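You operate a simulated robot arm through the tools that you are given. There is no shell and no other tool.

The job below is to be done with a simulated two-armed robot. You get a single attempt, and the scene is never put back.

Task
Put the white block marked "x2" from the top of the glass case on the black strap roll. Then fetch the memory module from the display counter and set it on the blue paper. Then lift the scanner lid open. Do these in the order given.

The check looks at the end state, three seconds after you hand in, the way a careful person would. Anything else that was tipped, shoved, dropped, spilled or broken makes it a failure. A push-on lid holds only when it is set on centred and level and pressed home; a screw cap is set on level and turned clockwise until tight.

Robot
Two 7-joint arms with fingered hands on one trunk, on a base that moves. Base frame: it is fixed to the floor where the robot stands at the start and does not move with it; the origin is under the middle of the robot, x ahead of it, y to its left, z up; the surface under the hand at the start is at about z = 105.2. Lengths are in cm, angles in rad, forces in N, time in s.
The left shoulder is at the start at [4.1, 18.5, 124.5], the right one opposite. With the tool pointing down near the work surface each hand reaches from about 10 to 80 cm from the robot's upright axis, wherever it stands, measured 20 degrees to its own side. Places, roughly: blue paper [50, -175, 75]; memory module [50, -100, 75]; scanner lid [-520, -200, 90]. Payload 4 kg a hand.
The tool frame of a hand sits at the grasp point between the pads (the TCP): z along the fingers, y along the line on which they close. The tips reach 2.6 cm beyond it. The gripper opens to 13.2 cm; its body begins 7.3 cm behind the TCP. The gripper is a hand of 3 fingers: y runs from the thumb to the fingers, the wrist lies at [0, 0, -22.4] in the tool frame.
Orientation is that of the tool frame in the base frame, as a unit quaternion [x, y, z, w]. With the fingers straight down and closing along the base's y, the tool's x points along the base's -x, its y along +y and its z along -z.

Tools
- The arms move only by the tool play_rows. It takes "left_steps", "right_steps" or both (then of equal length, played together; a hand with none holds still); each is a list of rows, each a list of 2 entries, a list of its own where there are three numbers: the turn, a rotation vector about the tool's x, y, z in units of 8 degrees (1.0 is 8 degrees), then the shift along the tool's x, y, z in units of 30 mm (1.0 is 30 mm). In form: [[[ax, ay, az], [dx, dy, dz]], ...]. A call has 1 to 20 rows; each row shifts and turns the commanded pose from where the row before left it, along the tool's axes as they then stand. A call with a number of a shift or a turn outside -1 to 1 is refused whole. Rows are played at 5 a second. More than 5 cm and 0.15 rad between two rows, and nothing of the call is played. Where a pose cannot be reached the arm comes as near as it can. A force on the tool above 40 N (or 10 N above the force at the start of the call, whichever is more), or a blocked arm, ends the call early, and 0.2 s more pass. In this call time passes only in rows, and 0.2 s behind the last. The reply holds the time, the measured pose of the TCP, the force on the tool along the base axes, the opening and the grip force, in the units named above and with some noise, with the torque about the TCP (base axes, N m) and any sound that the robot's microphone picked up, and new pictures: "show" is both (left out), scene, wrist or none (wrist: the cameras of the hands that moved).
- Cameras (640 x 400 px; columns grow to the right, rows downward): "scene" is now at [12.65, 3.82, 147.92]; the picture's right is [0.42, -0.91, -0.04], its down [-0.50, -0.20, -0.84] and it looks along [0.75, 0.37, -0.54] (base axes); focal length 290 px, centre (320, 200). "left" rides on the left gripper at [-6.2, 0.3, -9.2] in its tool frame; the picture's right is [-0.05, -1.00, 0.00], its down [0.83, -0.04, -0.56] and it looks along [0.55, -0.03, 0.83] (tool axes); focal length 230 px, centre (320, 200). "right" rides on the right gripper at [6.1, 0.3, -9.2] in its tool frame; the picture's right is [-0.05, 1.00, 0.00], its down [-0.83, -0.04, -0.56] and it looks along [-0.55, -0.03, 0.83] (tool axes); focal length 230 px, centre (320, 200). There is no depth. A picture from a camera that has moved, and an enlarged one, comes with that camera's place and axes in the base frame and with its lens.
- lift_body(by): moves the trunk up (or, below 0, down) by that many cm; the arms and the scene camera ride with it, the base frame stays. It gives what a move gives, with no picture.
- base_move(legs): drives the robot by 1 to 6 legs, each [ahead, left, turn to the left] in cm, cm and rad, along the robot's own axes; the way and the turn of a leg run together, so that a leg with both is an arc; at most 150 cm and 3.142 rad a leg. The arms and the cameras ride along, it lands a little off, and it stops where it bumps. It gives what a move gives, and a new picture of the scene camera.
- move_fingers(finger1, finger2, thumb_bend, hand): sets how far each is bent, from 0 (flat) to 1 (curled in); at 0.3 the hand is open as for a grip, at 0.7 the pads meet at the TCP. One left out holds its place. A second passes; each finger stops where it meets its share of the squeeze, and holds until it gets a number again. It is the only way to open and close the hand. It gives what a move gives, with no picture; readings hold the bend of each and the force on the fingers (four entries, about 0 where the hand has none), thumb and palm.
- pan_tilt(pan, tilt): turns the head with the scene camera to pan (to the left, within 1.501 rad either way) and tilt (down, from -0.506 to 1.204), counted from straight ahead of the robot (the tilt from the chest, where the trunk bows). It gives what a move gives, and a new picture of the scene camera.
- zoom(camera, box): a new picture of the part [left, top, right, bottom] of that camera's present view, enlarged. No time passes.
- finish_job(): hands the job in; it is judged then, once.

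Places have to be worked out from the pictures, the camera data and where the tool is seen. Open the grippers and draw the arms clear of the work before you hand the job in, unless the task says otherwise.

The tools are called as a command line: name --argument value ..., lists and objects as JSON in quotes. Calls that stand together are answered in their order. play_rows: Moves the arms, as the interface text tells. Its arguments: {"type":"object","properties":{"left_steps":{"type":"array"},"right_steps":{"type":"array"},"show":{"type":"string","enum":["both","scene","wrist","none"]}},"required":[]} The other tools are called the same way: lift_body (by) moves the trunk up or down; move_fingers (finger1, finger2, thumb_bend, hand) moves the fingers one by one; base_move (legs) drives the base; pan_tilt (pan, tilt) turns the head that bears the scene camera; zoom (camera, box) takes an enlarged picture of a part of a camera's view; finish_job () hands the job in.

At the start:

```text
time_s: 0.0
left_tcp_pos: [29.81, 38.73, 128.89]
left_tcp_rot: [0.0, 1.0, 0.0, 0.0]
left_force: [0.4, 0.7, 0.3]
left_moment: [0.02, -0.02, -0.02]
left_opening: 13.18
left_grasp_force: 0.0
left_shape: jaw
left_bend: [0.3, 0.3, 0.3]
left_finger forces: [0.1, 0.1, 0.0, 0.1, 0.0, 0.0]
right_tcp_pos: [48.84, 0.85, 129.85]
right_tcp_rot: [0.001, 1.0, 0.0, 0.0]
right_force: [-0.1, 1.6, 0.1]
right_moment: [0.04, 0.02, -0.03]
right_opening: 13.17
right_grasp_force: 0.0
right_shape: jaw
right_bend: [0.3, 0.3, 0.3]
right_finger forces: [0.1, 0.0, 0.0, 0.1, 0.0, 0.1]
trunk travel left (down, up): [-27.5, 18.7]
robot x, y, heading: [-0.16, -0.21, -0.001]
head pan, tilt (commanded): [0.436, 0.489]
```

scene: 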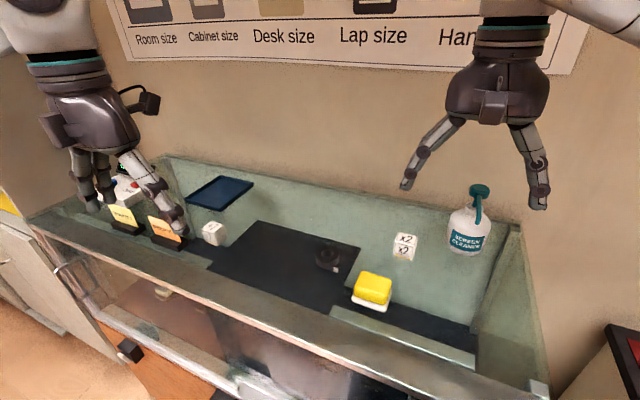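
right: 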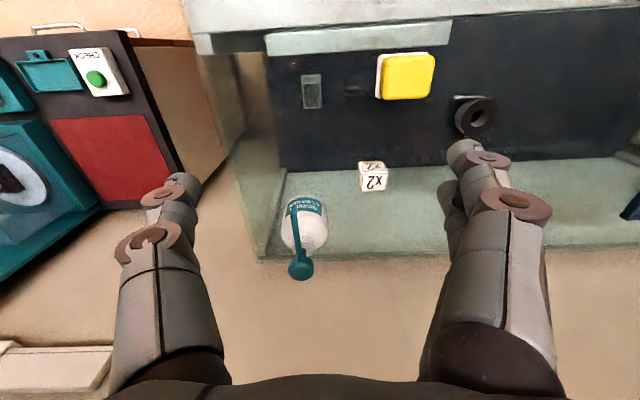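
left: 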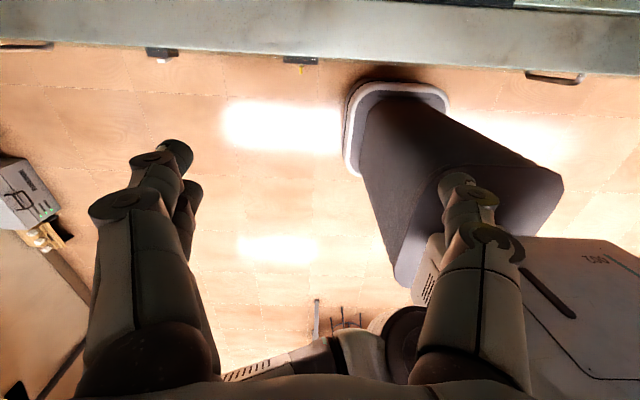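

The x2 block looks to be near (59.5, 8.3, 107.5) and the black roll near (51, 21.5, 107). I zoom in on both before moving.

zoom --camera "scene" --box '[280, 200, 480, 325]'

zoom --camera "right" --box '[280, 50, 540, 212]'

zoom --camera "scene" --box '[80, 150, 280, 275]'

```text
3.20 times, centred on (380, 262) of scene
camera zoom: at [12.65, 3.82, 147.92], right [0.42, -0.91, -0.04], down [-0.5, -0.2, -0.84], along [0.75, 0.37, -0.54], focal length 928 px, centre (128, 0)
```

zoom: 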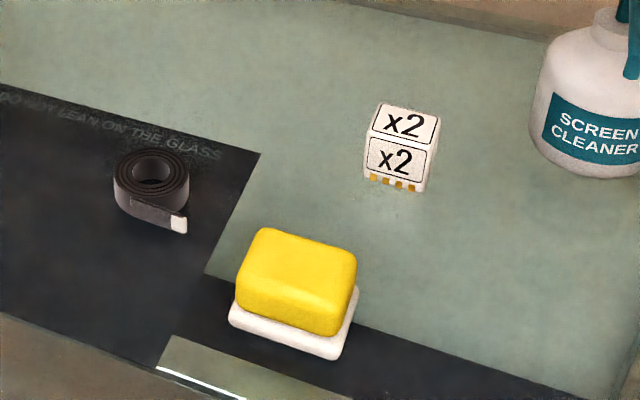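

```text
2.46 times, centred on (410, 131) of right
camera zoom: at [42.87, 1.22, 139.07], right [0.05, 1.0, 0.0], down [0.83, -0.04, 0.56], along [0.55, -0.03, -0.83], focal length 566 px, centre (98, 370)
```

zoom: 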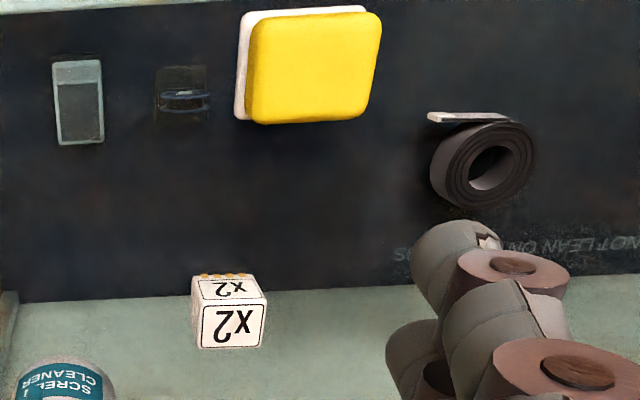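

```text
3.20 times, centred on (180, 212) of scene
camera zoom: at [12.65, 3.82, 147.92], right [0.42, -0.91, -0.04], down [-0.5, -0.2, -0.84], along [0.75, 0.37, -0.54], focal length 928 px, centre (768, 160)
```

zoom: 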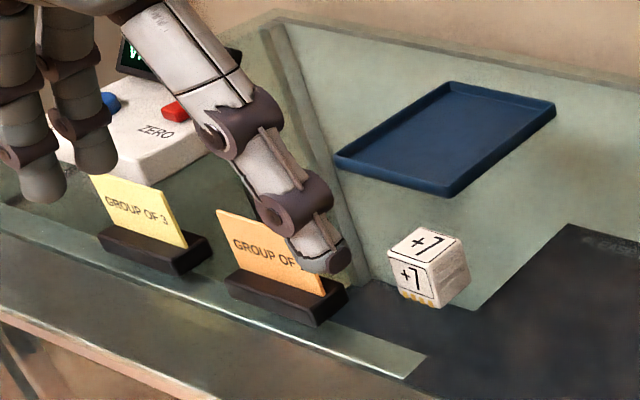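

The x2 block is about a 3.8 cm cube, nearly square to the base axes, and centred near (59.7, 8.4). The roll's centre is near (51.3, 21.6) and its top near z 108. I narrow the right hand a little to stay clear of the spray bottle and move above the block.

move_fingers --hand "right" --finger1 0.45 --finger2 0.45 --thumb_bend 0.45

play_rows --right_steps '[[[0, 0, 0], [-0.7, 0.5, 0.3]], [[0, 0, 0], [-0.7, 0.5, 0.3]], [[0, 0, 0], [-0.7, 0.5, 0.4]], [[0, 0, 0], [-0.7, 0.5, 0.4]], [[0, 0, 0], [-0.8, 0.5, 0.6]], [[0, 0, 0], [0, 0, 0]]]'

```text
time_s: 1.0
left_tcp_pos: [29.88, 38.72, 128.76]
left_tcp_rot: [0.0, 1.0, 0.0, -0.001]
left_force: [0.1, 0.9, 0.7]
left_moment: [0.02, 0.03, -0.05]
left_opening: 13.17
left_grasp_force: 0.1
left_shape: jaw
left_bend: [0.3, 0.3, 0.3]
left_finger forces: [0.1, 0.0, 0.1, 0.0, 0.0, 0.1]
right_tcp_pos: [49.01, 0.91, 129.77]
right_tcp_rot: [0.001, 1.0, 0.0, 0.0]
right_force: [-0.7, 0.1, -0.1]
right_moment: [0.04, 0.0, 0.02]
right_opening: 8.55
right_grasp_force: 0.1
right_shape: fingers
right_bend: [0.45, 0.45, 0.45]
right_finger forces: [0.0, 0.0, 0.0, 0.0, 0.1, 0.0]
trunk travel left (down, up): [-27.5, 18.7]
robot x, y, heading: [-0.31, -0.2, -0.0]
head pan, tilt (commanded): [0.436, 0.489]
```

```text
time_s: 2.4
left_tcp_pos: [29.85, 38.71, 128.93]
left_tcp_rot: [0.0, 1.0, 0.0, 0.001]
left_force: [-0.6, -0.2, -0.1]
left_moment: [-0.01, -0.02, 0.02]
left_opening: 13.18
left_grasp_force: 0.1
left_shape: jaw
left_bend: [0.3, 0.3, 0.3]
left_finger forces: [0.1, 0.0, 0.0, 0.0, 0.1, 0.0]
right_tcp_pos: [59.74, 8.38, 123.94]
right_tcp_rot: [0.0, 1.0, 0.001, 0.0]
right_force: [0.3, 0.1, -0.2]
right_moment: [0.01, -0.01, 0.02]
right_opening: 8.52
right_grasp_force: 0.0
right_shape: fingers
right_bend: [0.45, 0.45, 0.45]
right_finger forces: [0.0, 0.0, 0.1, 0.0, 0.1, 0.1]
trunk travel left (down, up): [-27.5, 18.7]
robot x, y, heading: [0.11, -0.17, 0.002]
head pan, tilt (commanded): [0.436, 0.489]
camera scene: at [12.59, 3.73, 147.93], right [0.42, -0.91, -0.04], down [-0.5, -0.2, -0.84], along [0.75, 0.37, -0.54], focal length 290 px, centre (320, 200)
camera right: at [53.63, 8.61, 133.14], right [0.05, 1.0, 0.0], down [0.83, -0.04, 0.56], along [0.55, -0.03, -0.83], focal length 230 px, centre (320, 200)
```

scene: 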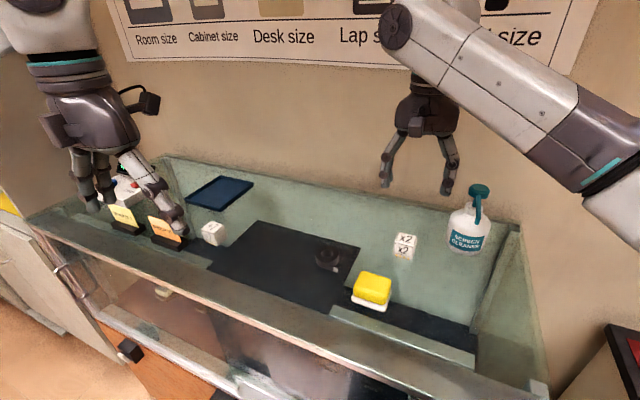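
right: 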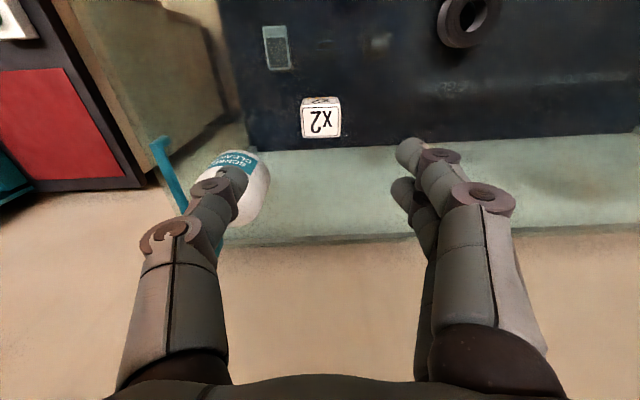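

The hand is above the block. I zoom in on the wrist view to fix the block and the roll more exactly.

zoom --camera "right" --box '[240, 60, 400, 160]'

zoom --camera "right" --box '[400, 0, 560, 100]'

zoom --camera "scene" --box '[300, 180, 500, 305]'

```text
4.00 times, centred on (320, 110) of right
camera zoom: at [53.63, 8.61, 133.14], right [0.05, 1.0, 0.0], down [0.83, -0.04, 0.56], along [0.55, -0.03, -0.83], focal length 920 px, centre (320, 560)
```

zoom: 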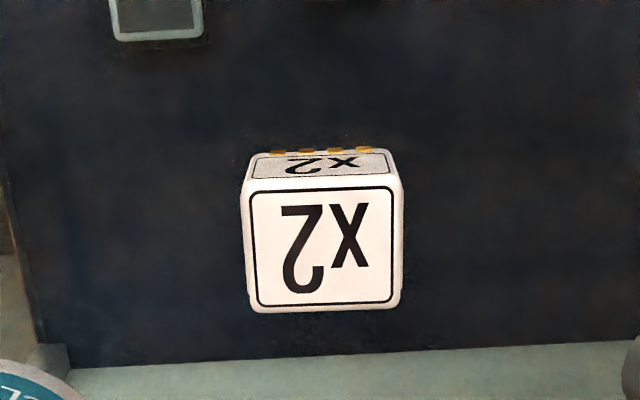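

```text
4.00 times, centred on (480, 50) of right
camera zoom: at [53.63, 8.61, 133.14], right [0.05, 1.0, 0.0], down [0.83, -0.04, 0.56], along [0.55, -0.03, -0.83], focal length 920 px, centre (-320, 800)
```

zoom: 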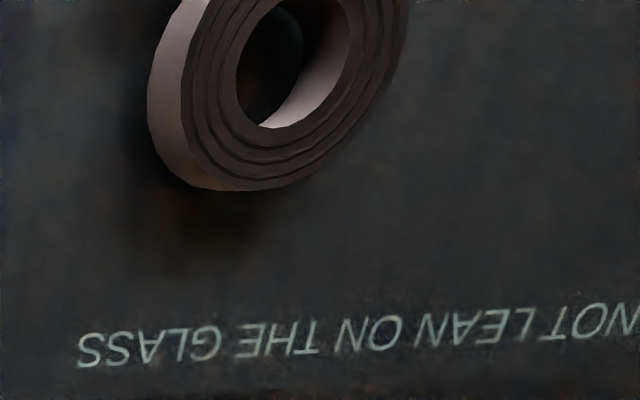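

```text
3.20 times, centred on (400, 242) of scene
camera zoom: at [12.59, 3.73, 147.93], right [0.42, -0.91, -0.04], down [-0.5, -0.2, -0.84], along [0.75, 0.37, -0.54], focal length 928 px, centre (64, 64)
```

zoom: 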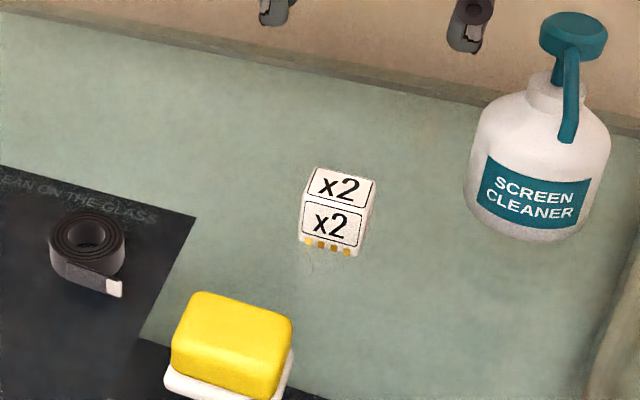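

The block is a 4 cm cube centred near (60.0, 8.3), with its top near z 109.2. I descend straight to just above grasp height and check.

play_rows --right_steps '[[[0, 0, 0], [-0.08, -0.02, 0.8]], [[0, 0, 0], [0, 0, 0.8]], [[0, 0, 0], [0, 0, 0.8]], [[0, 0, 0], [0, 0, 0.7]], [[0, 0, 0], [0, 0, 0.6]], [[0, 0, 0], [0, 0, 0.5]], [[0, 0, 0], [0, 0, 0.4]], [[0, 0, 0], [0, 0, 0.3]], [[0, 0, 0], [0, 0, 0]]]'

```text
time_s: 4.4
left_tcp_pos: [29.82, 38.69, 128.77]
left_tcp_rot: [0.0, 1.0, -0.001, 0.0]
left_force: [0.7, 0.2, -0.1]
left_moment: [0.01, -0.03, 0.0]
left_opening: 13.19
left_grasp_force: 0.0
left_shape: jaw
left_bend: [0.3, 0.3, 0.3]
left_finger forces: [0.0, 0.0, 0.1, 0.1, 0.0, 0.0]
right_tcp_pos: [60.0, 8.43, 109.14]
right_tcp_rot: [0.001, 1.0, 0.0, 0.0]
right_force: [-0.4, -0.2, -0.7]
right_moment: [-0.05, -0.01, -0.01]
right_opening: 8.52
right_grasp_force: 0.1
right_shape: fingers
right_bend: [0.45, 0.45, 0.45]
right_finger forces: [0.0, 0.0, 0.0, 0.0, 0.1, 0.0]
trunk travel left (down, up): [-27.5, 18.7]
robot x, y, heading: [-0.16, -0.24, 0.002]
head pan, tilt (commanded): [0.436, 0.489]
camera scene: at [12.64, 3.82, 147.92], right [0.42, -0.91, -0.04], down [-0.5, -0.2, -0.84], along [0.75, 0.37, -0.54], focal length 290 px, centre (320, 200)
camera right: at [53.9, 8.64, 118.35], right [0.05, 1.0, 0.0], down [0.83, -0.04, 0.56], along [0.55, -0.03, -0.83], focal length 230 px, centre (320, 200)
```

scene: 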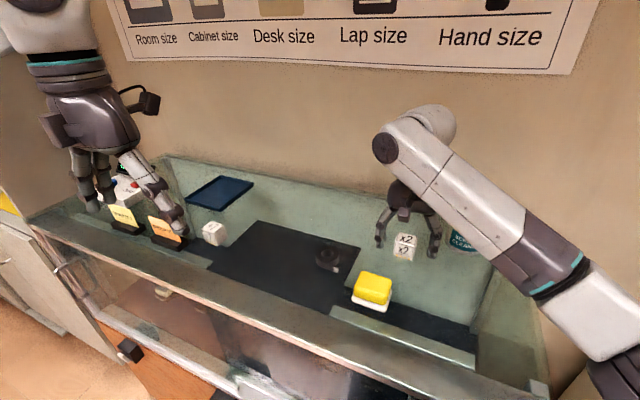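
right: 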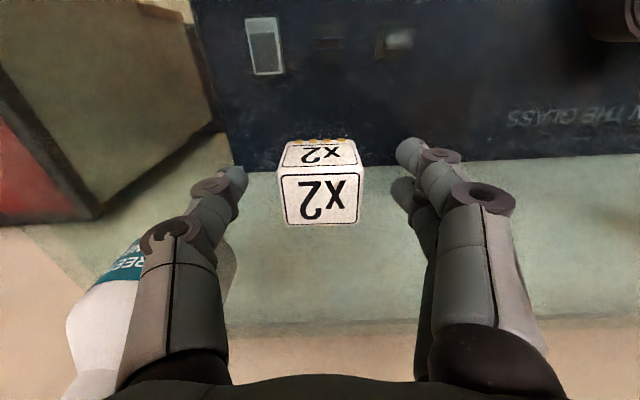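

The block sits centred between the fingers. I go down the last bit and close on it.

play_rows --right_steps '[[[0, 0, 0], [0.03, -0.03, 0.2]], [[0, 0, 0], [0, 0, 0.05]], [[0, 0, 0], [0, 0, 0]]]' --show "none"

move_fingers --hand "right" --finger1 0.62 --finger2 0.62 --thumb_bend 0.62

```text
time_s: 5.2
left_tcp_pos: [29.78, 38.75, 128.73]
left_tcp_rot: [0.0, 1.0, 0.0, -0.001]
left_force: [-0.6, -0.5, -0.6]
left_moment: [0.0, 0.0, 0.05]
left_opening: 13.19
left_grasp_force: 0.0
left_shape: jaw
left_bend: [0.3, 0.3, 0.3]
left_finger forces: [0.0, 0.1, 0.1, 0.0, 0.1, 0.1]
right_tcp_pos: [59.88, 8.21, 108.38]
right_tcp_rot: [0.001, 1.0, 0.0, 0.0]
right_force: [-0.6, 0.4, 1.6]
right_moment: [0.01, -0.01, -0.01]
right_opening: 8.53
right_grasp_force: 0.1
right_shape: fingers
right_bend: [0.45, 0.45, 0.45]
right_finger forces: [0.4, 0.4, 0.0, 0.0, 0.4, 0.0]
trunk travel left (down, up): [-27.5, 18.7]
robot x, y, heading: [0.02, 0.2, -0.001]
head pan, tilt (commanded): [0.436, 0.489]
```

```text
time_s: 6.2
left_tcp_pos: [29.84, 38.87, 128.84]
left_tcp_rot: [-0.001, 1.0, 0.0, 0.0]
left_force: [-0.4, 0.3, -0.1]
left_moment: [0.02, 0.01, 0.02]
left_opening: 13.19
left_grasp_force: 0.1
left_shape: jaw
left_bend: [0.3, 0.3, 0.3]
left_finger forces: [0.0, 0.1, 0.0, 0.0, 0.0, 0.0]
right_tcp_pos: [59.76, 8.31, 108.36]
right_tcp_rot: [0.001, 1.0, 0.0, 0.0]
right_force: [-1.5, -0.4, 2.4]
right_moment: [-0.02, 0.03, 0.02]
right_opening: 3.97
right_grasp_force: 5.9
right_shape: fingers
right_bend: [0.59, 0.59, 0.6]
right_finger forces: [3.0, 2.7, 0.0, 0.0, 5.5, 0.1]
trunk travel left (down, up): [-27.5, 18.7]
robot x, y, heading: [-0.01, 0.03, 0.002]
head pan, tilt (commanded): [0.436, 0.489]
```

The grip holds at 3.97 cm opening with about 6 N. I lift straight up and check that the block came along.

play_rows --right_steps '[[[0, 0, 0], [0, 0, -0.3]], [[0, 0, 0], [0, 0, -0.6]], [[0, 0, 0], [0, 0, -0.8]], [[0, 0, 0], [0, 0, -0.8]], [[0, 0, 0], [0, 0, -0.8]], [[0, 0, 0], [0, 0, -0.5]], [[0, 0, 0], [0, 0, 0]]]'

```text
time_s: 7.8
left_tcp_pos: [29.84, 38.77, 128.81]
left_tcp_rot: [0.001, 1.0, 0.0, 0.001]
left_force: [0.1, -0.7, 0.0]
left_moment: [0.0, 0.02, 0.01]
left_opening: 13.21
left_grasp_force: 0.1
left_shape: jaw
left_bend: [0.3, 0.3, 0.3]
left_finger forces: [0.0, 0.1, 0.1, 0.0, 0.0, 0.1]
right_tcp_pos: [59.72, 8.35, 119.9]
right_tcp_rot: [0.0, 1.0, 0.001, 0.0]
right_force: [-0.3, -0.2, -0.7]
right_moment: [-0.02, 0.04, 0.02]
right_opening: 3.96
right_grasp_force: 4.4
right_shape: fingers
right_bend: [0.59, 0.59, 0.6]
right_finger forces: [2.3, 2.3, 0.1, 0.0, 4.6, 0.1]
trunk travel left (down, up): [-27.5, 18.7]
robot x, y, heading: [0.01, -0.07, 0.001]
head pan, tilt (commanded): [0.436, 0.489]
camera scene: at [12.68, 3.82, 147.91], right [0.42, -0.91, -0.04], down [-0.5, -0.2, -0.84], along [0.75, 0.37, -0.54], focal length 290 px, centre (320, 200)
camera right: at [53.79, 8.62, 129.04], right [0.05, 1.0, 0.0], down [0.83, -0.04, 0.55], along [0.55, -0.03, -0.83], focal length 230 px, centre (320, 200)
```

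scene: 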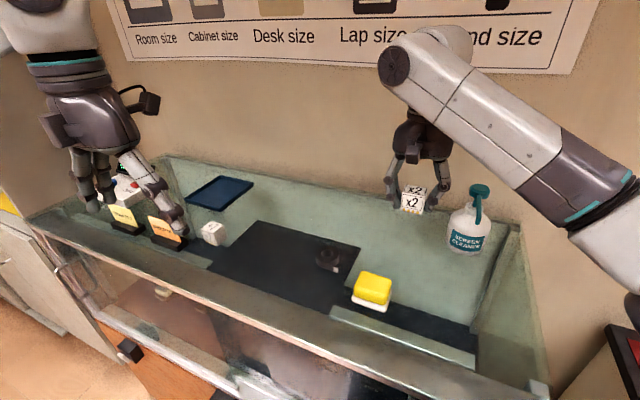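
right: 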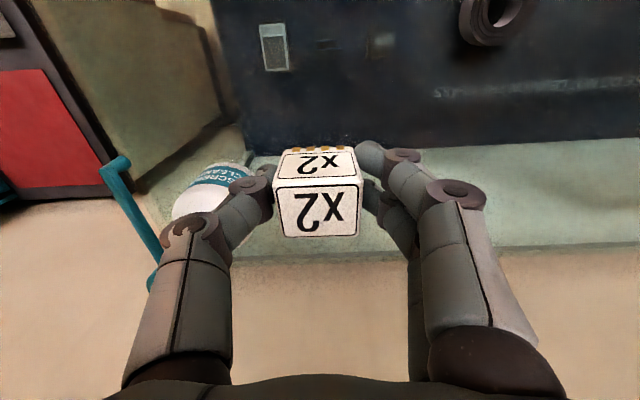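

The block is firmly held, with its bottom about 3.2 cm below the TCP. I carry it over toward the roll at this height.

play_rows --right_steps '[[[0, 0, 0], [0.3, 0.45, 0]], [[0, 0, 0], [0.45, 0.7, 0]], [[0, 0, 0], [0.45, 0.75, 0]], [[0, 0, 0], [0.5, 0.75, 0]], [[0, 0, 0], [0.5, 0.75, 0]], [[0, 0, 0], [0.4, 0.7, 0]], [[0, 0, 0], [0.23, 0.33, 0]], [[0, 0, 0], [0, 0, 0]]]'

```text
time_s: 9.6
left_tcp_pos: [29.79, 38.66, 128.76]
left_tcp_rot: [0.0, 1.0, 0.0, 0.0]
left_force: [0.3, -0.7, -0.7]
left_moment: [0.02, 0.04, 0.03]
left_opening: 13.2
left_grasp_force: 0.0
left_shape: jaw
left_bend: [0.3, 0.3, 0.3]
left_finger forces: [0.1, 0.1, 0.1, 0.0, 0.0, 0.0]
right_tcp_pos: [51.49, 21.38, 119.82]
right_tcp_rot: [0.001, 1.0, 0.0, 0.0]
right_force: [-0.3, 0.5, -0.3]
right_moment: [-0.01, -0.01, 0.01]
right_opening: 3.96
right_grasp_force: 4.6
right_shape: fingers
right_bend: [0.59, 0.59, 0.6]
right_finger forces: [2.3, 2.4, 0.0, 0.0, 4.6, 0.1]
trunk travel left (down, up): [-27.5, 18.7]
robot x, y, heading: [0.22, 0.23, -0.001]
head pan, tilt (commanded): [0.436, 0.489]
camera scene: at [12.67, 3.81, 147.91], right [0.42, -0.91, -0.04], down [-0.5, -0.2, -0.84], along [0.75, 0.37, -0.54], focal length 290 px, centre (320, 200)
camera right: at [45.37, 21.88, 129.01], right [0.05, 1.0, 0.0], down [0.83, -0.04, 0.56], along [0.55, -0.03, -0.83], focal length 230 px, centre (320, 200)
```

scene: 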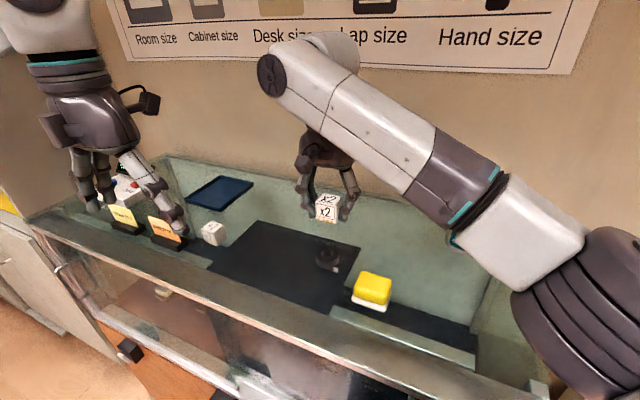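
right: 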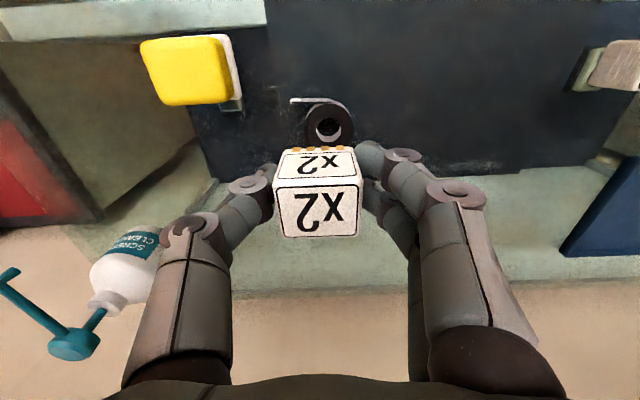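

zoom --camera "right" --box '[260, 80, 400, 168]'

zoom --camera "scene" --box '[280, 180, 400, 280]'

```text
4.55 times, centred on (330, 124) of right
camera zoom: at [45.37, 21.88, 129.01], right [0.05, 1.0, 0.0], down [0.83, -0.04, 0.56], along [0.55, -0.03, -0.83], focal length 1046 px, centre (274, 546)
```

zoom: 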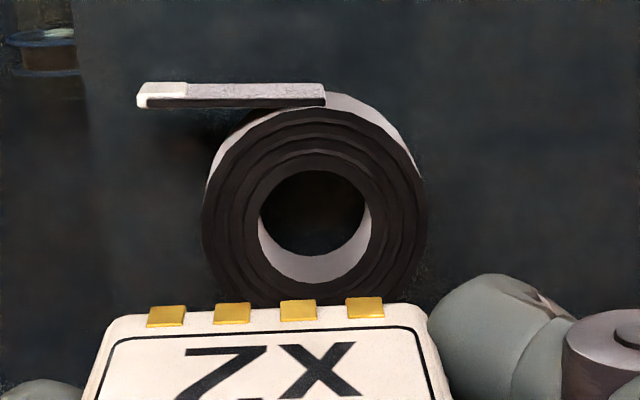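

```text
4.00 times, centred on (340, 230) of scene
camera zoom: at [12.67, 3.81, 147.91], right [0.42, -0.91, -0.04], down [-0.5, -0.2, -0.84], along [0.75, 0.37, -0.54], focal length 1160 px, centre (240, 80)
```

zoom: 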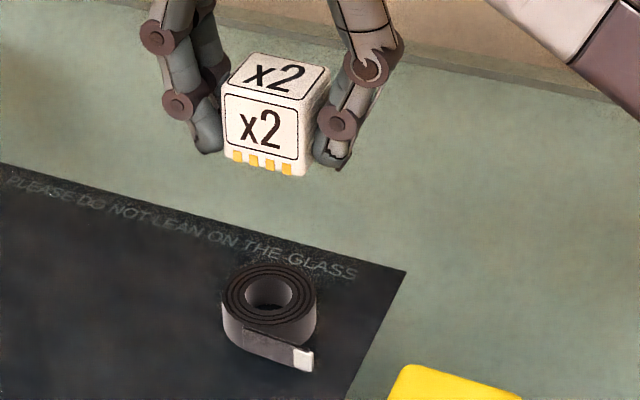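

The roll's centre is about 0.75 cm further to +y than the held block, and in x they agree. I shift and go down to just above the roll.

play_rows --right_steps '[[[0, 0, 0], [0, 0.25, 0.3]], [[0, 0, 0], [0, 0, 0.6]], [[0, 0, 0], [0, 0, 0.6]], [[0, 0, 0], [0, 0, 0.5]], [[0, 0, 0], [0, 0, 0.3]], [[0, 0, 0], [0, 0, 0]]]'

zoom --camera "scene" --box '[280, 180, 400, 280]'

zoom --camera "right" --box '[240, 60, 400, 160]'

```text
time_s: 11.0
left_tcp_pos: [29.76, 38.7, 128.85]
left_tcp_rot: [0.0, 1.0, 0.0, 0.0]
left_force: [-0.1, 0.7, 0.9]
left_moment: [-0.01, -0.02, 0.03]
left_opening: 13.2
left_grasp_force: 0.0
left_shape: jaw
left_bend: [0.3, 0.3, 0.3]
left_finger forces: [0.0, 0.0, 0.0, 0.0, 0.0, 0.0]
right_tcp_pos: [51.29, 22.34, 112.91]
right_tcp_rot: [0.001, 1.0, 0.0, 0.0]
right_force: [0.3, 0.3, -1.2]
right_moment: [-0.08, -0.01, 0.02]
right_opening: 3.97
right_grasp_force: 5.1
right_shape: fingers
right_bend: [0.59, 0.59, 0.6]
right_finger forces: [2.3, 2.3, 0.0, 0.1, 4.6, 0.1]
trunk travel left (down, up): [-27.5, 18.7]
robot x, y, heading: [-0.26, -0.02, 0.003]
head pan, tilt (commanded): [0.436, 0.489]
camera scene: at [12.64, 3.83, 147.92], right [0.42, -0.91, -0.04], down [-0.5, -0.2, -0.84], along [0.75, 0.37, -0.54], focal length 290 px, centre (320, 200)
camera right: at [45.33, 22.66, 122.08], right [0.05, 1.0, 0.0], down [0.83, -0.04, 0.55], along [0.55, -0.03, -0.83], focal length 230 px, centre (320, 200)
```

scene: 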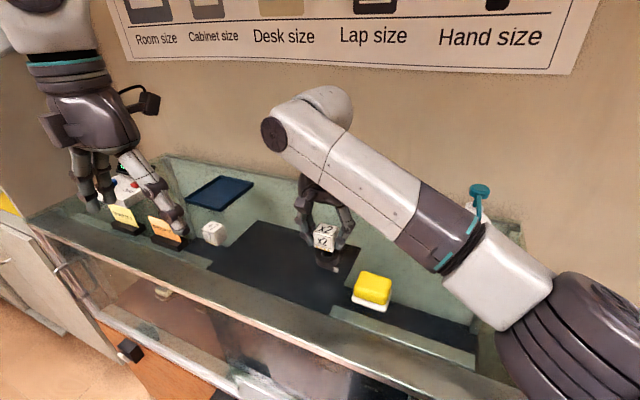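
right: 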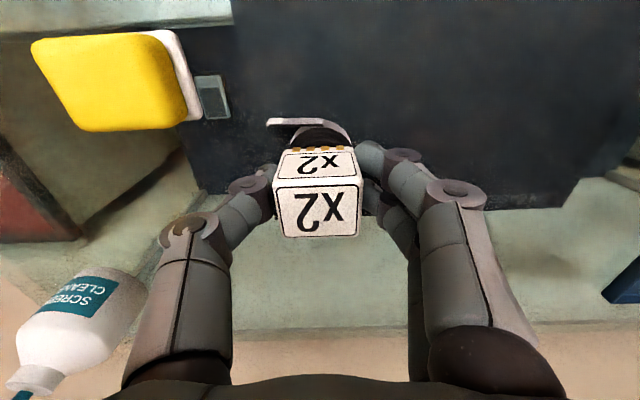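

```text
4.00 times, centred on (340, 230) of scene
camera zoom: at [12.64, 3.83, 147.92], right [0.42, -0.91, -0.04], down [-0.5, -0.2, -0.84], along [0.75, 0.37, -0.54], focal length 1160 px, centre (240, 80)
```

zoom: 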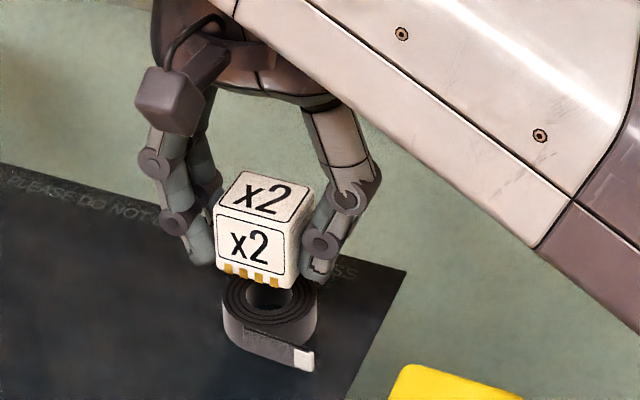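

```text
4.00 times, centred on (320, 110) of right
camera zoom: at [45.33, 22.66, 122.08], right [0.05, 1.0, 0.0], down [0.83, -0.04, 0.55], along [0.55, -0.03, -0.83], focal length 920 px, centre (320, 560)
```

zoom: 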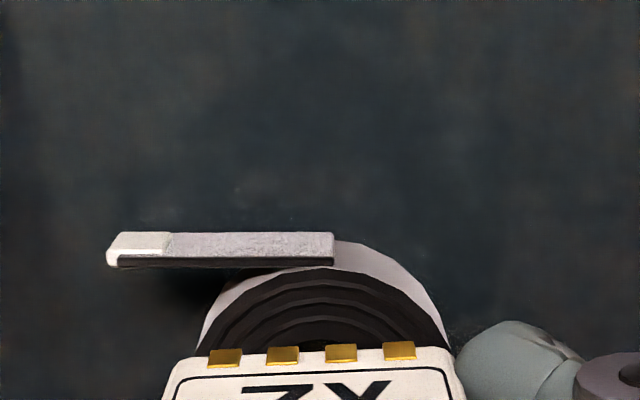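

The block is lined up with the roll's centre from both views, about 1.6 cm above it. I lower slowly and watch the force.

play_rows --right_steps '[[[0, 0, 0], [0, 0.02, 0.2]], [[0, 0, 0], [0, 0, 0.15]], [[0, 0, 0], [0, 0, 0.1]], [[0, 0, 0], [0, 0, 0]]]' --show "scene"

zoom --camera "scene" --box '[280, 200, 380, 280]'

```text
time_s: 12.0
left_tcp_pos: [29.75, 38.64, 128.69]
left_tcp_rot: [0.0, 1.0, -0.001, 0.0]
left_force: [0.1, -0.2, -0.8]
left_moment: [0.02, -0.01, 0.0]
left_opening: 13.21
left_grasp_force: 0.1
left_shape: jaw
left_bend: [0.3, 0.3, 0.3]
left_finger forces: [0.0, 0.1, 0.2, 0.1, 0.1, 0.1]
right_tcp_pos: [51.46, 22.28, 111.5]
right_tcp_rot: [0.001, 1.0, 0.0, 0.0]
right_force: [1.0, -0.1, 0.2]
right_moment: [0.02, 0.0, 0.03]
right_opening: 3.97
right_grasp_force: 4.6
right_shape: fingers
right_bend: [0.59, 0.59, 0.6]
right_finger forces: [2.3, 2.3, 0.0, 0.0, 4.6, 0.0]
trunk travel left (down, up): [-27.5, 18.7]
robot x, y, heading: [-0.03, -0.3, -0.004]
head pan, tilt (commanded): [0.436, 0.489]
camera scene: at [12.65, 3.83, 147.92], right [0.42, -0.91, -0.04], down [-0.5, -0.2, -0.84], along [0.75, 0.37, -0.54], focal length 290 px, centre (320, 200)
```

scene: 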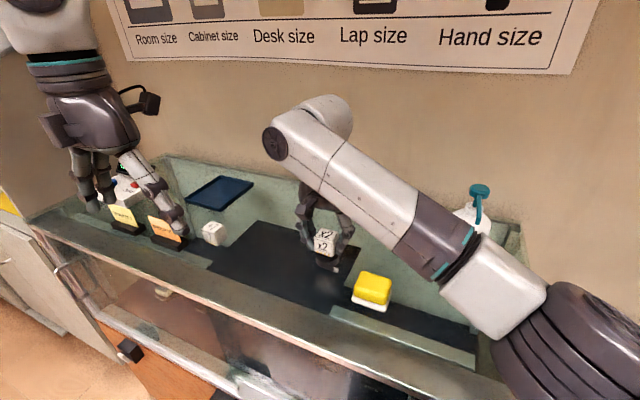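

```text
5.00 times, centred on (330, 240) of scene
camera zoom: at [12.65, 3.83, 147.92], right [0.42, -0.91, -0.04], down [-0.5, -0.2, -0.84], along [0.75, 0.37, -0.54], focal length 1450 px, centre (270, 0)
```

zoom: 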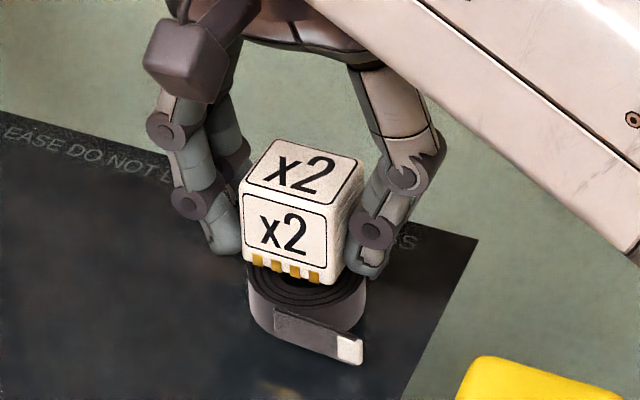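

It is still slightly above the roll. I continue down in 1.5 mm steps.

play_rows --right_steps '[[[0, 0, 0], [0, 0, 0.05]], [[0, 0, 0], [0, 0, 0.05]], [[0, 0, 0], [0, 0, 0.05]], [[0, 0, 0], [0, 0, 0]]]' --show "none"

zoom --camera "scene" --box '[280, 200, 380, 280]'

```text
time_s: 13.0
left_tcp_pos: [29.86, 38.79, 128.68]
left_tcp_rot: [0.0, 1.0, 0.0, 0.0]
left_force: [0.5, 0.2, 0.1]
left_moment: [-0.02, -0.02, -0.01]
left_opening: 13.18
left_grasp_force: 0.0
left_shape: jaw
left_bend: [0.3, 0.3, 0.3]
left_finger forces: [0.1, 0.1, 0.1, 0.1, 0.0, 0.0]
right_tcp_pos: [51.53, 22.28, 111.03]
right_tcp_rot: [0.001, 1.0, 0.0, 0.0]
right_force: [0.3, -0.1, -0.6]
right_moment: [-0.03, -0.01, -0.04]
right_opening: 3.97
right_grasp_force: 4.2
right_shape: fingers
right_bend: [0.59, 0.59, 0.6]
right_finger forces: [2.4, 2.3, 0.1, 0.0, 4.7, 0.1]
trunk travel left (down, up): [-27.5, 18.7]
robot x, y, heading: [0.1, -0.04, -0.001]
head pan, tilt (commanded): [0.436, 0.489]
```

```text
5.00 times, centred on (330, 240) of scene
camera zoom: at [12.65, 3.83, 147.92], right [0.42, -0.91, -0.04], down [-0.5, -0.2, -0.84], along [0.75, 0.37, -0.54], focal length 1450 px, centre (270, 0)
```

zoom: 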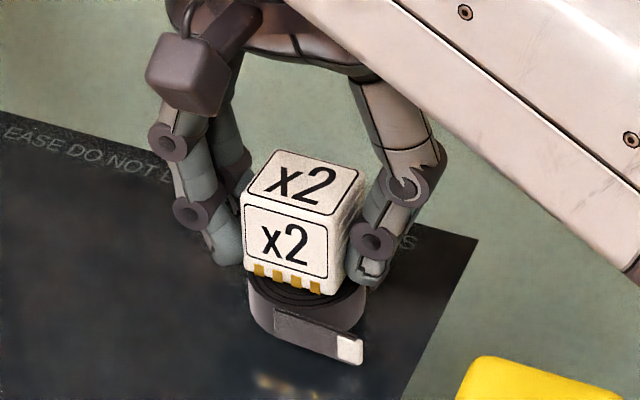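

Still no contact. I take a closer picture to judge the gap and centring.

zoom --camera "scene" --box '[305, 225, 361, 260]'

zoom --camera "right" --box '[240, 80, 400, 180]'

```text
11.43 times, centred on (333, 242) of scene
camera zoom: at [12.65, 3.83, 147.92], right [0.42, -0.91, -0.04], down [-0.5, -0.2, -0.84], along [0.75, 0.37, -0.54], focal length 3315 px, centre (171, -286)
```

zoom: 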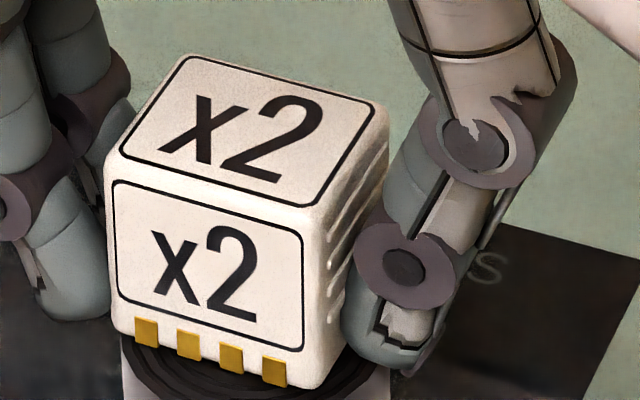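

```text
4.00 times, centred on (320, 130) of right
camera zoom: at [45.37, 22.62, 120.28], right [0.05, 1.0, 0.0], down [0.83, -0.04, 0.55], along [0.55, -0.03, -0.83], focal length 920 px, centre (320, 480)
```

zoom: 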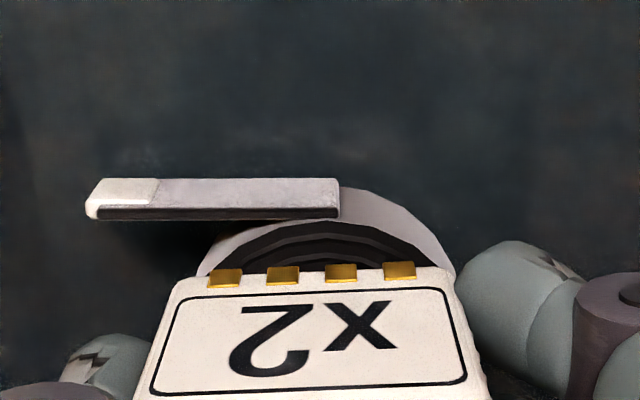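

Columns agree, and the remaining gap looks like about 0.4 cm. I keep lowering in small steps.

play_rows --right_steps '[[[0, 0, 0], [0, 0, 0.05]], [[0, 0, 0], [0, 0, 0.04]], [[0, 0, 0], [0, 0, 0]]]' --show "none"

zoom --camera "scene" --box '[305, 225, 361, 260]'

```text
time_s: 13.8
left_tcp_pos: [29.83, 38.79, 128.86]
left_tcp_rot: [0.0, 1.0, 0.0, 0.0]
left_force: [0.4, 0.8, -0.6]
left_moment: [-0.02, 0.01, -0.03]
left_opening: 13.22
left_grasp_force: 0.0
left_shape: jaw
left_bend: [0.3, 0.3, 0.3]
left_finger forces: [0.0, 0.0, 0.0, 0.0, 0.0, 0.0]
right_tcp_pos: [51.37, 22.3, 110.81]
right_tcp_rot: [0.001, 1.0, -0.001, 0.0]
right_force: [-0.2, 0.0, 0.8]
right_moment: [0.02, -0.04, 0.01]
right_opening: 3.98
right_grasp_force: 4.3
right_shape: fingers
right_bend: [0.59, 0.59, 0.6]
right_finger forces: [2.4, 2.3, 0.0, 0.1, 4.6, 0.0]
trunk travel left (down, up): [-27.5, 18.7]
robot x, y, heading: [0.02, -0.27, 0.002]
head pan, tilt (commanded): [0.436, 0.489]
```

```text
11.43 times, centred on (333, 242) of scene
camera zoom: at [12.65, 3.83, 147.92], right [0.42, -0.91, -0.04], down [-0.5, -0.2, -0.84], along [0.75, 0.37, -0.54], focal length 3315 px, centre (171, -286)
```

zoom: 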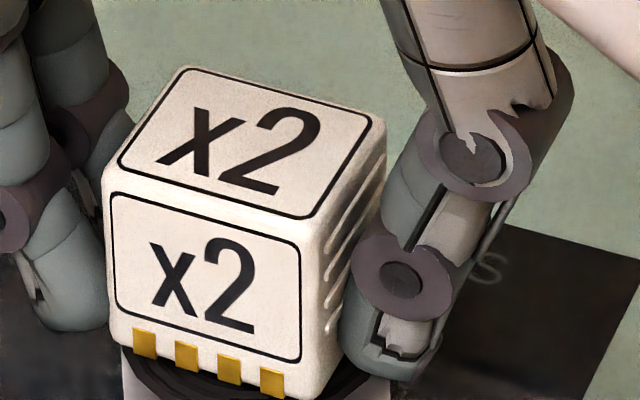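

The gap is closing at the expected rate; about 2 mm is left. I take three more millimetre steps.

play_rows --right_steps '[[[0, 0, 0], [0, 0, 0.03]], [[0, 0, 0], [0, 0, 0.03]], [[0, 0, 0], [0, 0, 0]], [[0, 0, 0], [0, 0, 0]]]' --show "none"

zoom --camera "scene" --box '[305, 230, 361, 265]'

```text
time_s: 14.8
left_tcp_pos: [29.71, 38.77, 128.75]
left_tcp_rot: [0.0, 1.0, 0.0, 0.0]
left_force: [0.1, 1.0, 0.2]
left_moment: [0.02, 0.0, -0.02]
left_opening: 13.19
left_grasp_force: 0.0
left_shape: jaw
left_bend: [0.3, 0.3, 0.3]
left_finger forces: [0.0, 0.1, 0.1, 0.1, 0.0, 0.0]
right_tcp_pos: [51.41, 22.4, 110.58]
right_tcp_rot: [0.001, 1.0, 0.0, -0.001]
right_force: [-0.3, 1.1, -0.2]
right_moment: [0.02, -0.01, 0.01]
right_opening: 3.94
right_grasp_force: 5.1
right_shape: fingers
right_bend: [0.59, 0.59, 0.6]
right_finger forces: [2.2, 2.4, 0.1, 0.0, 4.7, 0.0]
trunk travel left (down, up): [-27.5, 18.7]
robot x, y, heading: [0.1, 0.05, 0.002]
head pan, tilt (commanded): [0.436, 0.489]
```

```text
11.43 times, centred on (333, 248) of scene
camera zoom: at [12.65, 3.83, 147.92], right [0.42, -0.91, -0.04], down [-0.5, -0.2, -0.84], along [0.75, 0.37, -0.54], focal length 3315 px, centre (171, -343)
```

zoom: 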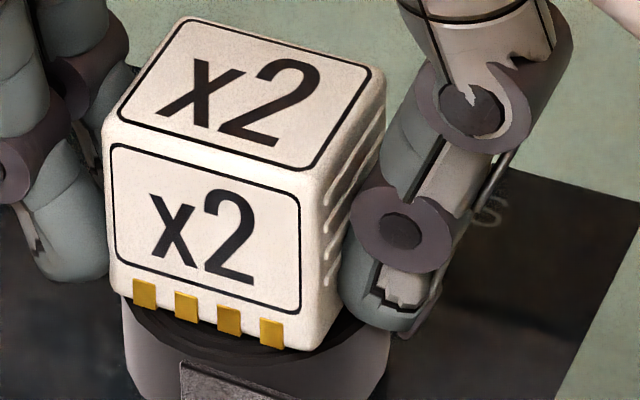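

No force yet. I keep going down at about a millimetre at a time while watching the force.

play_rows --right_steps '[[[0, 0, 0], [0, 0, 0.03]], [[0, 0, 0], [0, 0, 0]]]' --show "none"

zoom --camera "right" --box '[240, 90, 400, 190]'

zoom --camera "scene" --box '[305, 235, 361, 270]'

```text
time_s: 15.4
left_tcp_pos: [29.75, 38.65, 128.84]
left_tcp_rot: [0.0, 1.0, 0.0, 0.0]
left_force: [-0.1, -0.4, 0.7]
left_moment: [0.02, 0.03, 0.01]
left_opening: 13.17
left_grasp_force: 0.0
left_shape: jaw
left_bend: [0.3, 0.3, 0.3]
left_finger forces: [0.1, 0.0, 0.0, 0.0, 0.1, 0.0]
right_tcp_pos: [51.46, 22.15, 110.58]
right_tcp_rot: [0.001, 1.0, 0.0, -0.001]
right_force: [0.2, -0.8, -0.1]
right_moment: [0.06, 0.02, -0.02]
right_opening: 3.96
right_grasp_force: 4.9
right_shape: fingers
right_bend: [0.59, 0.59, 0.6]
right_finger forces: [2.3, 2.4, 0.0, 0.0, 4.7, 0.1]
trunk travel left (down, up): [-27.5, 18.7]
robot x, y, heading: [-0.32, -0.13, -0.001]
head pan, tilt (commanded): [0.436, 0.489]
```

```text
4.00 times, centred on (320, 140) of right
camera zoom: at [45.38, 22.63, 119.75], right [0.05, 1.0, 0.0], down [0.83, -0.04, 0.56], along [0.55, -0.03, -0.83], focal length 920 px, centre (320, 440)
```

zoom: 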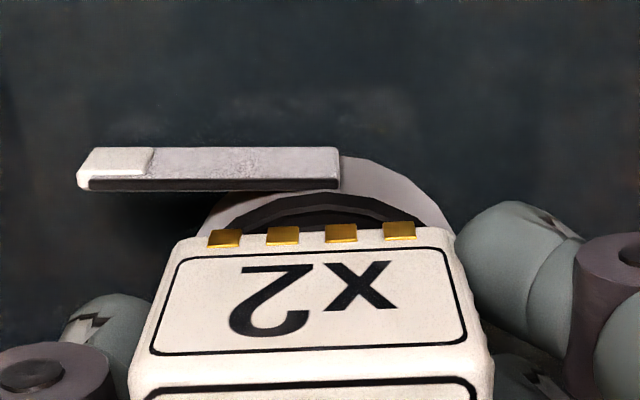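

```text
11.43 times, centred on (333, 252) of scene
camera zoom: at [12.65, 3.83, 147.92], right [0.42, -0.91, -0.04], down [-0.5, -0.2, -0.84], along [0.75, 0.37, -0.54], focal length 3315 px, centre (171, -400)
```

zoom: 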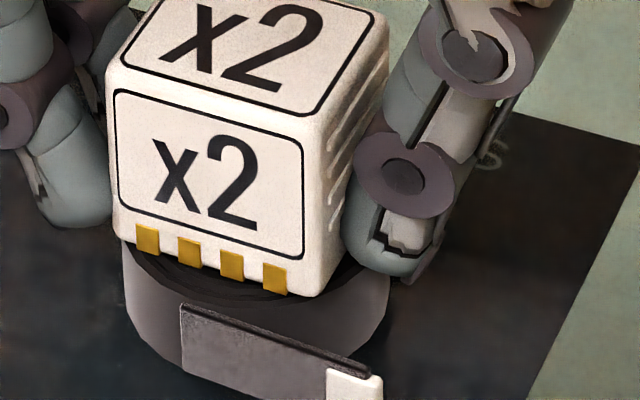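

Very near contact now. Next small steps down.

play_rows --right_steps '[[[0, 0, 0], [0, 0, 0.04]], [[0, 0, 0], [0, 0, 0]]]' --show "none"

play_rows --right_steps '[[[0, 0, 0], [0, 0, 0.03]], [[0, 0, 0], [0, 0, 0]]]' --show "none"

zoom --camera "scene" --box '[305, 235, 361, 270]'

```text
time_s: 16.0
left_tcp_pos: [29.95, 38.81, 128.83]
left_tcp_rot: [-0.002, 1.0, 0.0, 0.0]
left_force: [0.2, -0.2, 0.1]
left_moment: [0.02, -0.01, 0.0]
left_opening: 13.22
left_grasp_force: 0.0
left_shape: jaw
left_bend: [0.3, 0.3, 0.3]
left_finger forces: [0.0, 0.0, 0.0, 0.0, 0.0, 0.0]
right_tcp_pos: [51.52, 22.33, 110.48]
right_tcp_rot: [0.001, 1.0, 0.0, 0.0]
right_force: [0.6, 0.2, -0.8]
right_moment: [0.01, 0.0, 0.01]
right_opening: 3.97
right_grasp_force: 4.5
right_shape: fingers
right_bend: [0.59, 0.59, 0.6]
right_finger forces: [2.3, 2.3, 0.1, 0.0, 4.6, 0.0]
trunk travel left (down, up): [-27.5, 18.7]
robot x, y, heading: [0.03, -0.12, -0.002]
head pan, tilt (commanded): [0.436, 0.489]
```

```text
time_s: 16.6
left_tcp_pos: [29.85, 38.74, 128.79]
left_tcp_rot: [0.0, 1.0, 0.001, 0.0]
left_force: [-0.8, 0.4, 0.0]
left_moment: [0.03, 0.04, 0.04]
left_opening: 13.17
left_grasp_force: 0.1
left_shape: jaw
left_bend: [0.3, 0.3, 0.3]
left_finger forces: [0.1, 0.0, 0.1, 0.0, 0.1, 0.0]
right_tcp_pos: [51.42, 22.4, 110.32]
right_tcp_rot: [0.001, 1.0, -0.001, 0.0]
right_force: [0.1, -0.5, -1.0]
right_moment: [0.0, 0.04, 0.02]
right_opening: 3.96
right_grasp_force: 4.4
right_shape: fingers
right_bend: [0.59, 0.59, 0.6]
right_finger forces: [2.4, 2.3, 0.0, 0.1, 4.6, 0.0]
trunk travel left (down, up): [-27.5, 18.7]
robot x, y, heading: [-0.07, 0.13, -0.001]
head pan, tilt (commanded): [0.436, 0.489]
```

```text
11.43 times, centred on (333, 252) of scene
camera zoom: at [12.65, 3.83, 147.92], right [0.42, -0.91, -0.04], down [-0.5, -0.2, -0.84], along [0.75, 0.37, -0.54], focal length 3315 px, centre (171, -400)
```

zoom: 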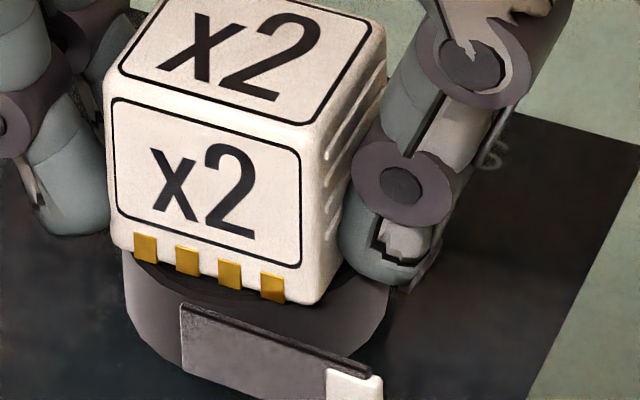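

By the ring's visible edge I judge about 2 mm are still left (the roll is only about 1.8 cm tall). I continue slowly.

play_rows --right_steps '[[[0, 0, 0], [0, 0, 0.03]], [[0, 0, 0], [0, 0, 0]]]' --show "none"

play_rows --right_steps '[[[0, 0, 0], [0, 0, 0.03]], [[0, 0, 0], [0, 0, 0]]]' --show "none"

zoom --camera "scene" --box '[305, 235, 361, 270]'

```text
time_s: 17.2
left_tcp_pos: [29.89, 38.76, 128.67]
left_tcp_rot: [0.0, 1.0, 0.0, 0.0]
left_force: [-0.8, -0.7, 0.7]
left_moment: [-0.02, 0.0, -0.01]
left_opening: 13.18
left_grasp_force: 0.0
left_shape: jaw
left_bend: [0.3, 0.3, 0.3]
left_finger forces: [0.0, 0.0, 0.1, 0.1, 0.0, 0.0]
right_tcp_pos: [51.43, 22.26, 110.38]
right_tcp_rot: [0.001, 1.0, 0.0, -0.001]
right_force: [-0.1, 0.0, -0.6]
right_moment: [0.0, -0.01, -0.01]
right_opening: 3.97
right_grasp_force: 4.7
right_shape: fingers
right_bend: [0.59, 0.59, 0.6]
right_finger forces: [2.3, 2.3, 0.0, 0.1, 4.6, 0.0]
trunk travel left (down, up): [-27.5, 18.7]
robot x, y, heading: [-0.13, -0.06, 0.0]
head pan, tilt (commanded): [0.436, 0.489]
```

```text
time_s: 17.8
left_tcp_pos: [29.98, 38.68, 128.84]
left_tcp_rot: [0.0, 1.0, 0.0, 0.0]
left_force: [-0.7, -0.5, 0.1]
left_moment: [-0.02, -0.04, 0.01]
left_opening: 13.17
left_grasp_force: 0.1
left_shape: jaw
left_bend: [0.3, 0.3, 0.3]
left_finger forces: [0.1, 0.1, 0.1, 0.0, 0.0, 0.0]
right_tcp_pos: [51.3, 22.19, 110.2]
right_tcp_rot: [0.001, 1.0, 0.0, 0.0]
right_force: [1.0, -0.7, 1.8]
right_moment: [-0.05, -0.03, 0.04]
right_opening: 3.96
right_grasp_force: 4.9
right_shape: fingers
right_bend: [0.59, 0.59, 0.6]
right_finger forces: [2.3, 2.3, 0.0, 0.1, 4.8, 0.0]
trunk travel left (down, up): [-27.5, 18.7]
robot x, y, heading: [0.37, -0.14, -0.003]
head pan, tilt (commanded): [0.436, 0.489]
```

```text
11.43 times, centred on (333, 252) of scene
camera zoom: at [12.64, 3.82, 147.92], right [0.42, -0.91, -0.04], down [-0.5, -0.2, -0.84], along [0.75, 0.37, -0.54], focal length 3315 px, centre (171, -400)
```

zoom: 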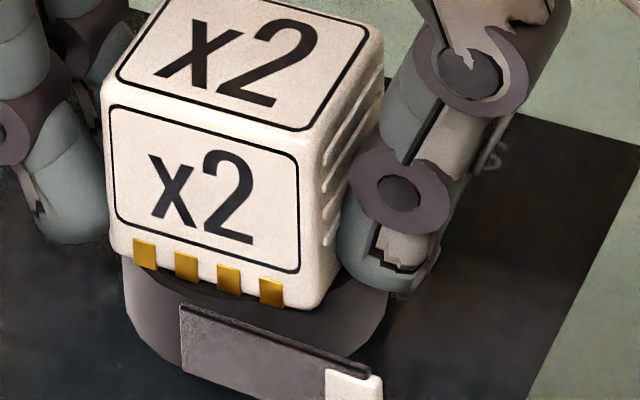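

A first hint of contact (about +1.8 N). One more millimetre to confirm.

play_rows --right_steps '[[[0, 0, 0], [0, 0, 0.03]], [[0, 0, 0], [0, 0, 0]]]' --show "none"

zoom --camera "scene" --box '[305, 235, 361, 270]'

```text
time_s: 18.4
left_tcp_pos: [29.75, 38.71, 128.77]
left_tcp_rot: [-0.001, 1.0, 0.0, 0.001]
left_force: [-0.3, -0.2, 0.5]
left_moment: [0.03, 0.03, -0.01]
left_opening: 13.2
left_grasp_force: 0.0
left_shape: jaw
left_bend: [0.3, 0.3, 0.3]
left_finger forces: [0.0, 0.0, 0.0, 0.0, 0.0, 0.0]
right_tcp_pos: [51.34, 22.45, 110.12]
right_tcp_rot: [0.0, 1.0, 0.0, 0.0]
right_force: [0.2, -0.7, 4.3]
right_moment: [-0.02, -0.03, 0.0]
right_opening: 3.95
right_grasp_force: 5.3
right_shape: fingers
right_bend: [0.59, 0.59, 0.6]
right_finger forces: [2.5, 2.7, 0.0, 0.1, 5.4, 0.0]
trunk travel left (down, up): [-27.5, 18.7]
robot x, y, heading: [0.13, -0.11, 0.004]
head pan, tilt (commanded): [0.436, 0.489]
```

```text
11.43 times, centred on (333, 252) of scene
camera zoom: at [12.61, 3.8, 147.93], right [0.42, -0.91, -0.04], down [-0.5, -0.2, -0.84], along [0.75, 0.37, -0.54], focal length 3315 px, centre (171, -400)
```

zoom: 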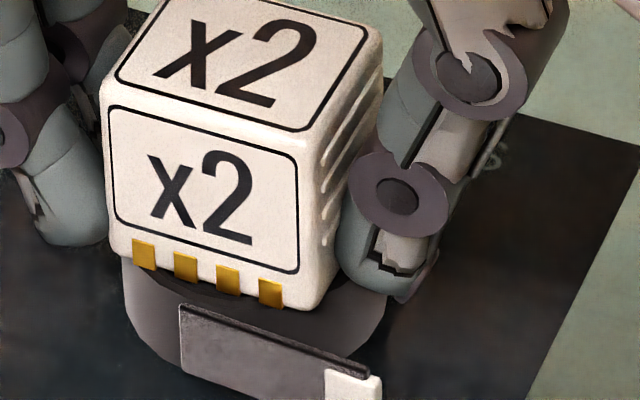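

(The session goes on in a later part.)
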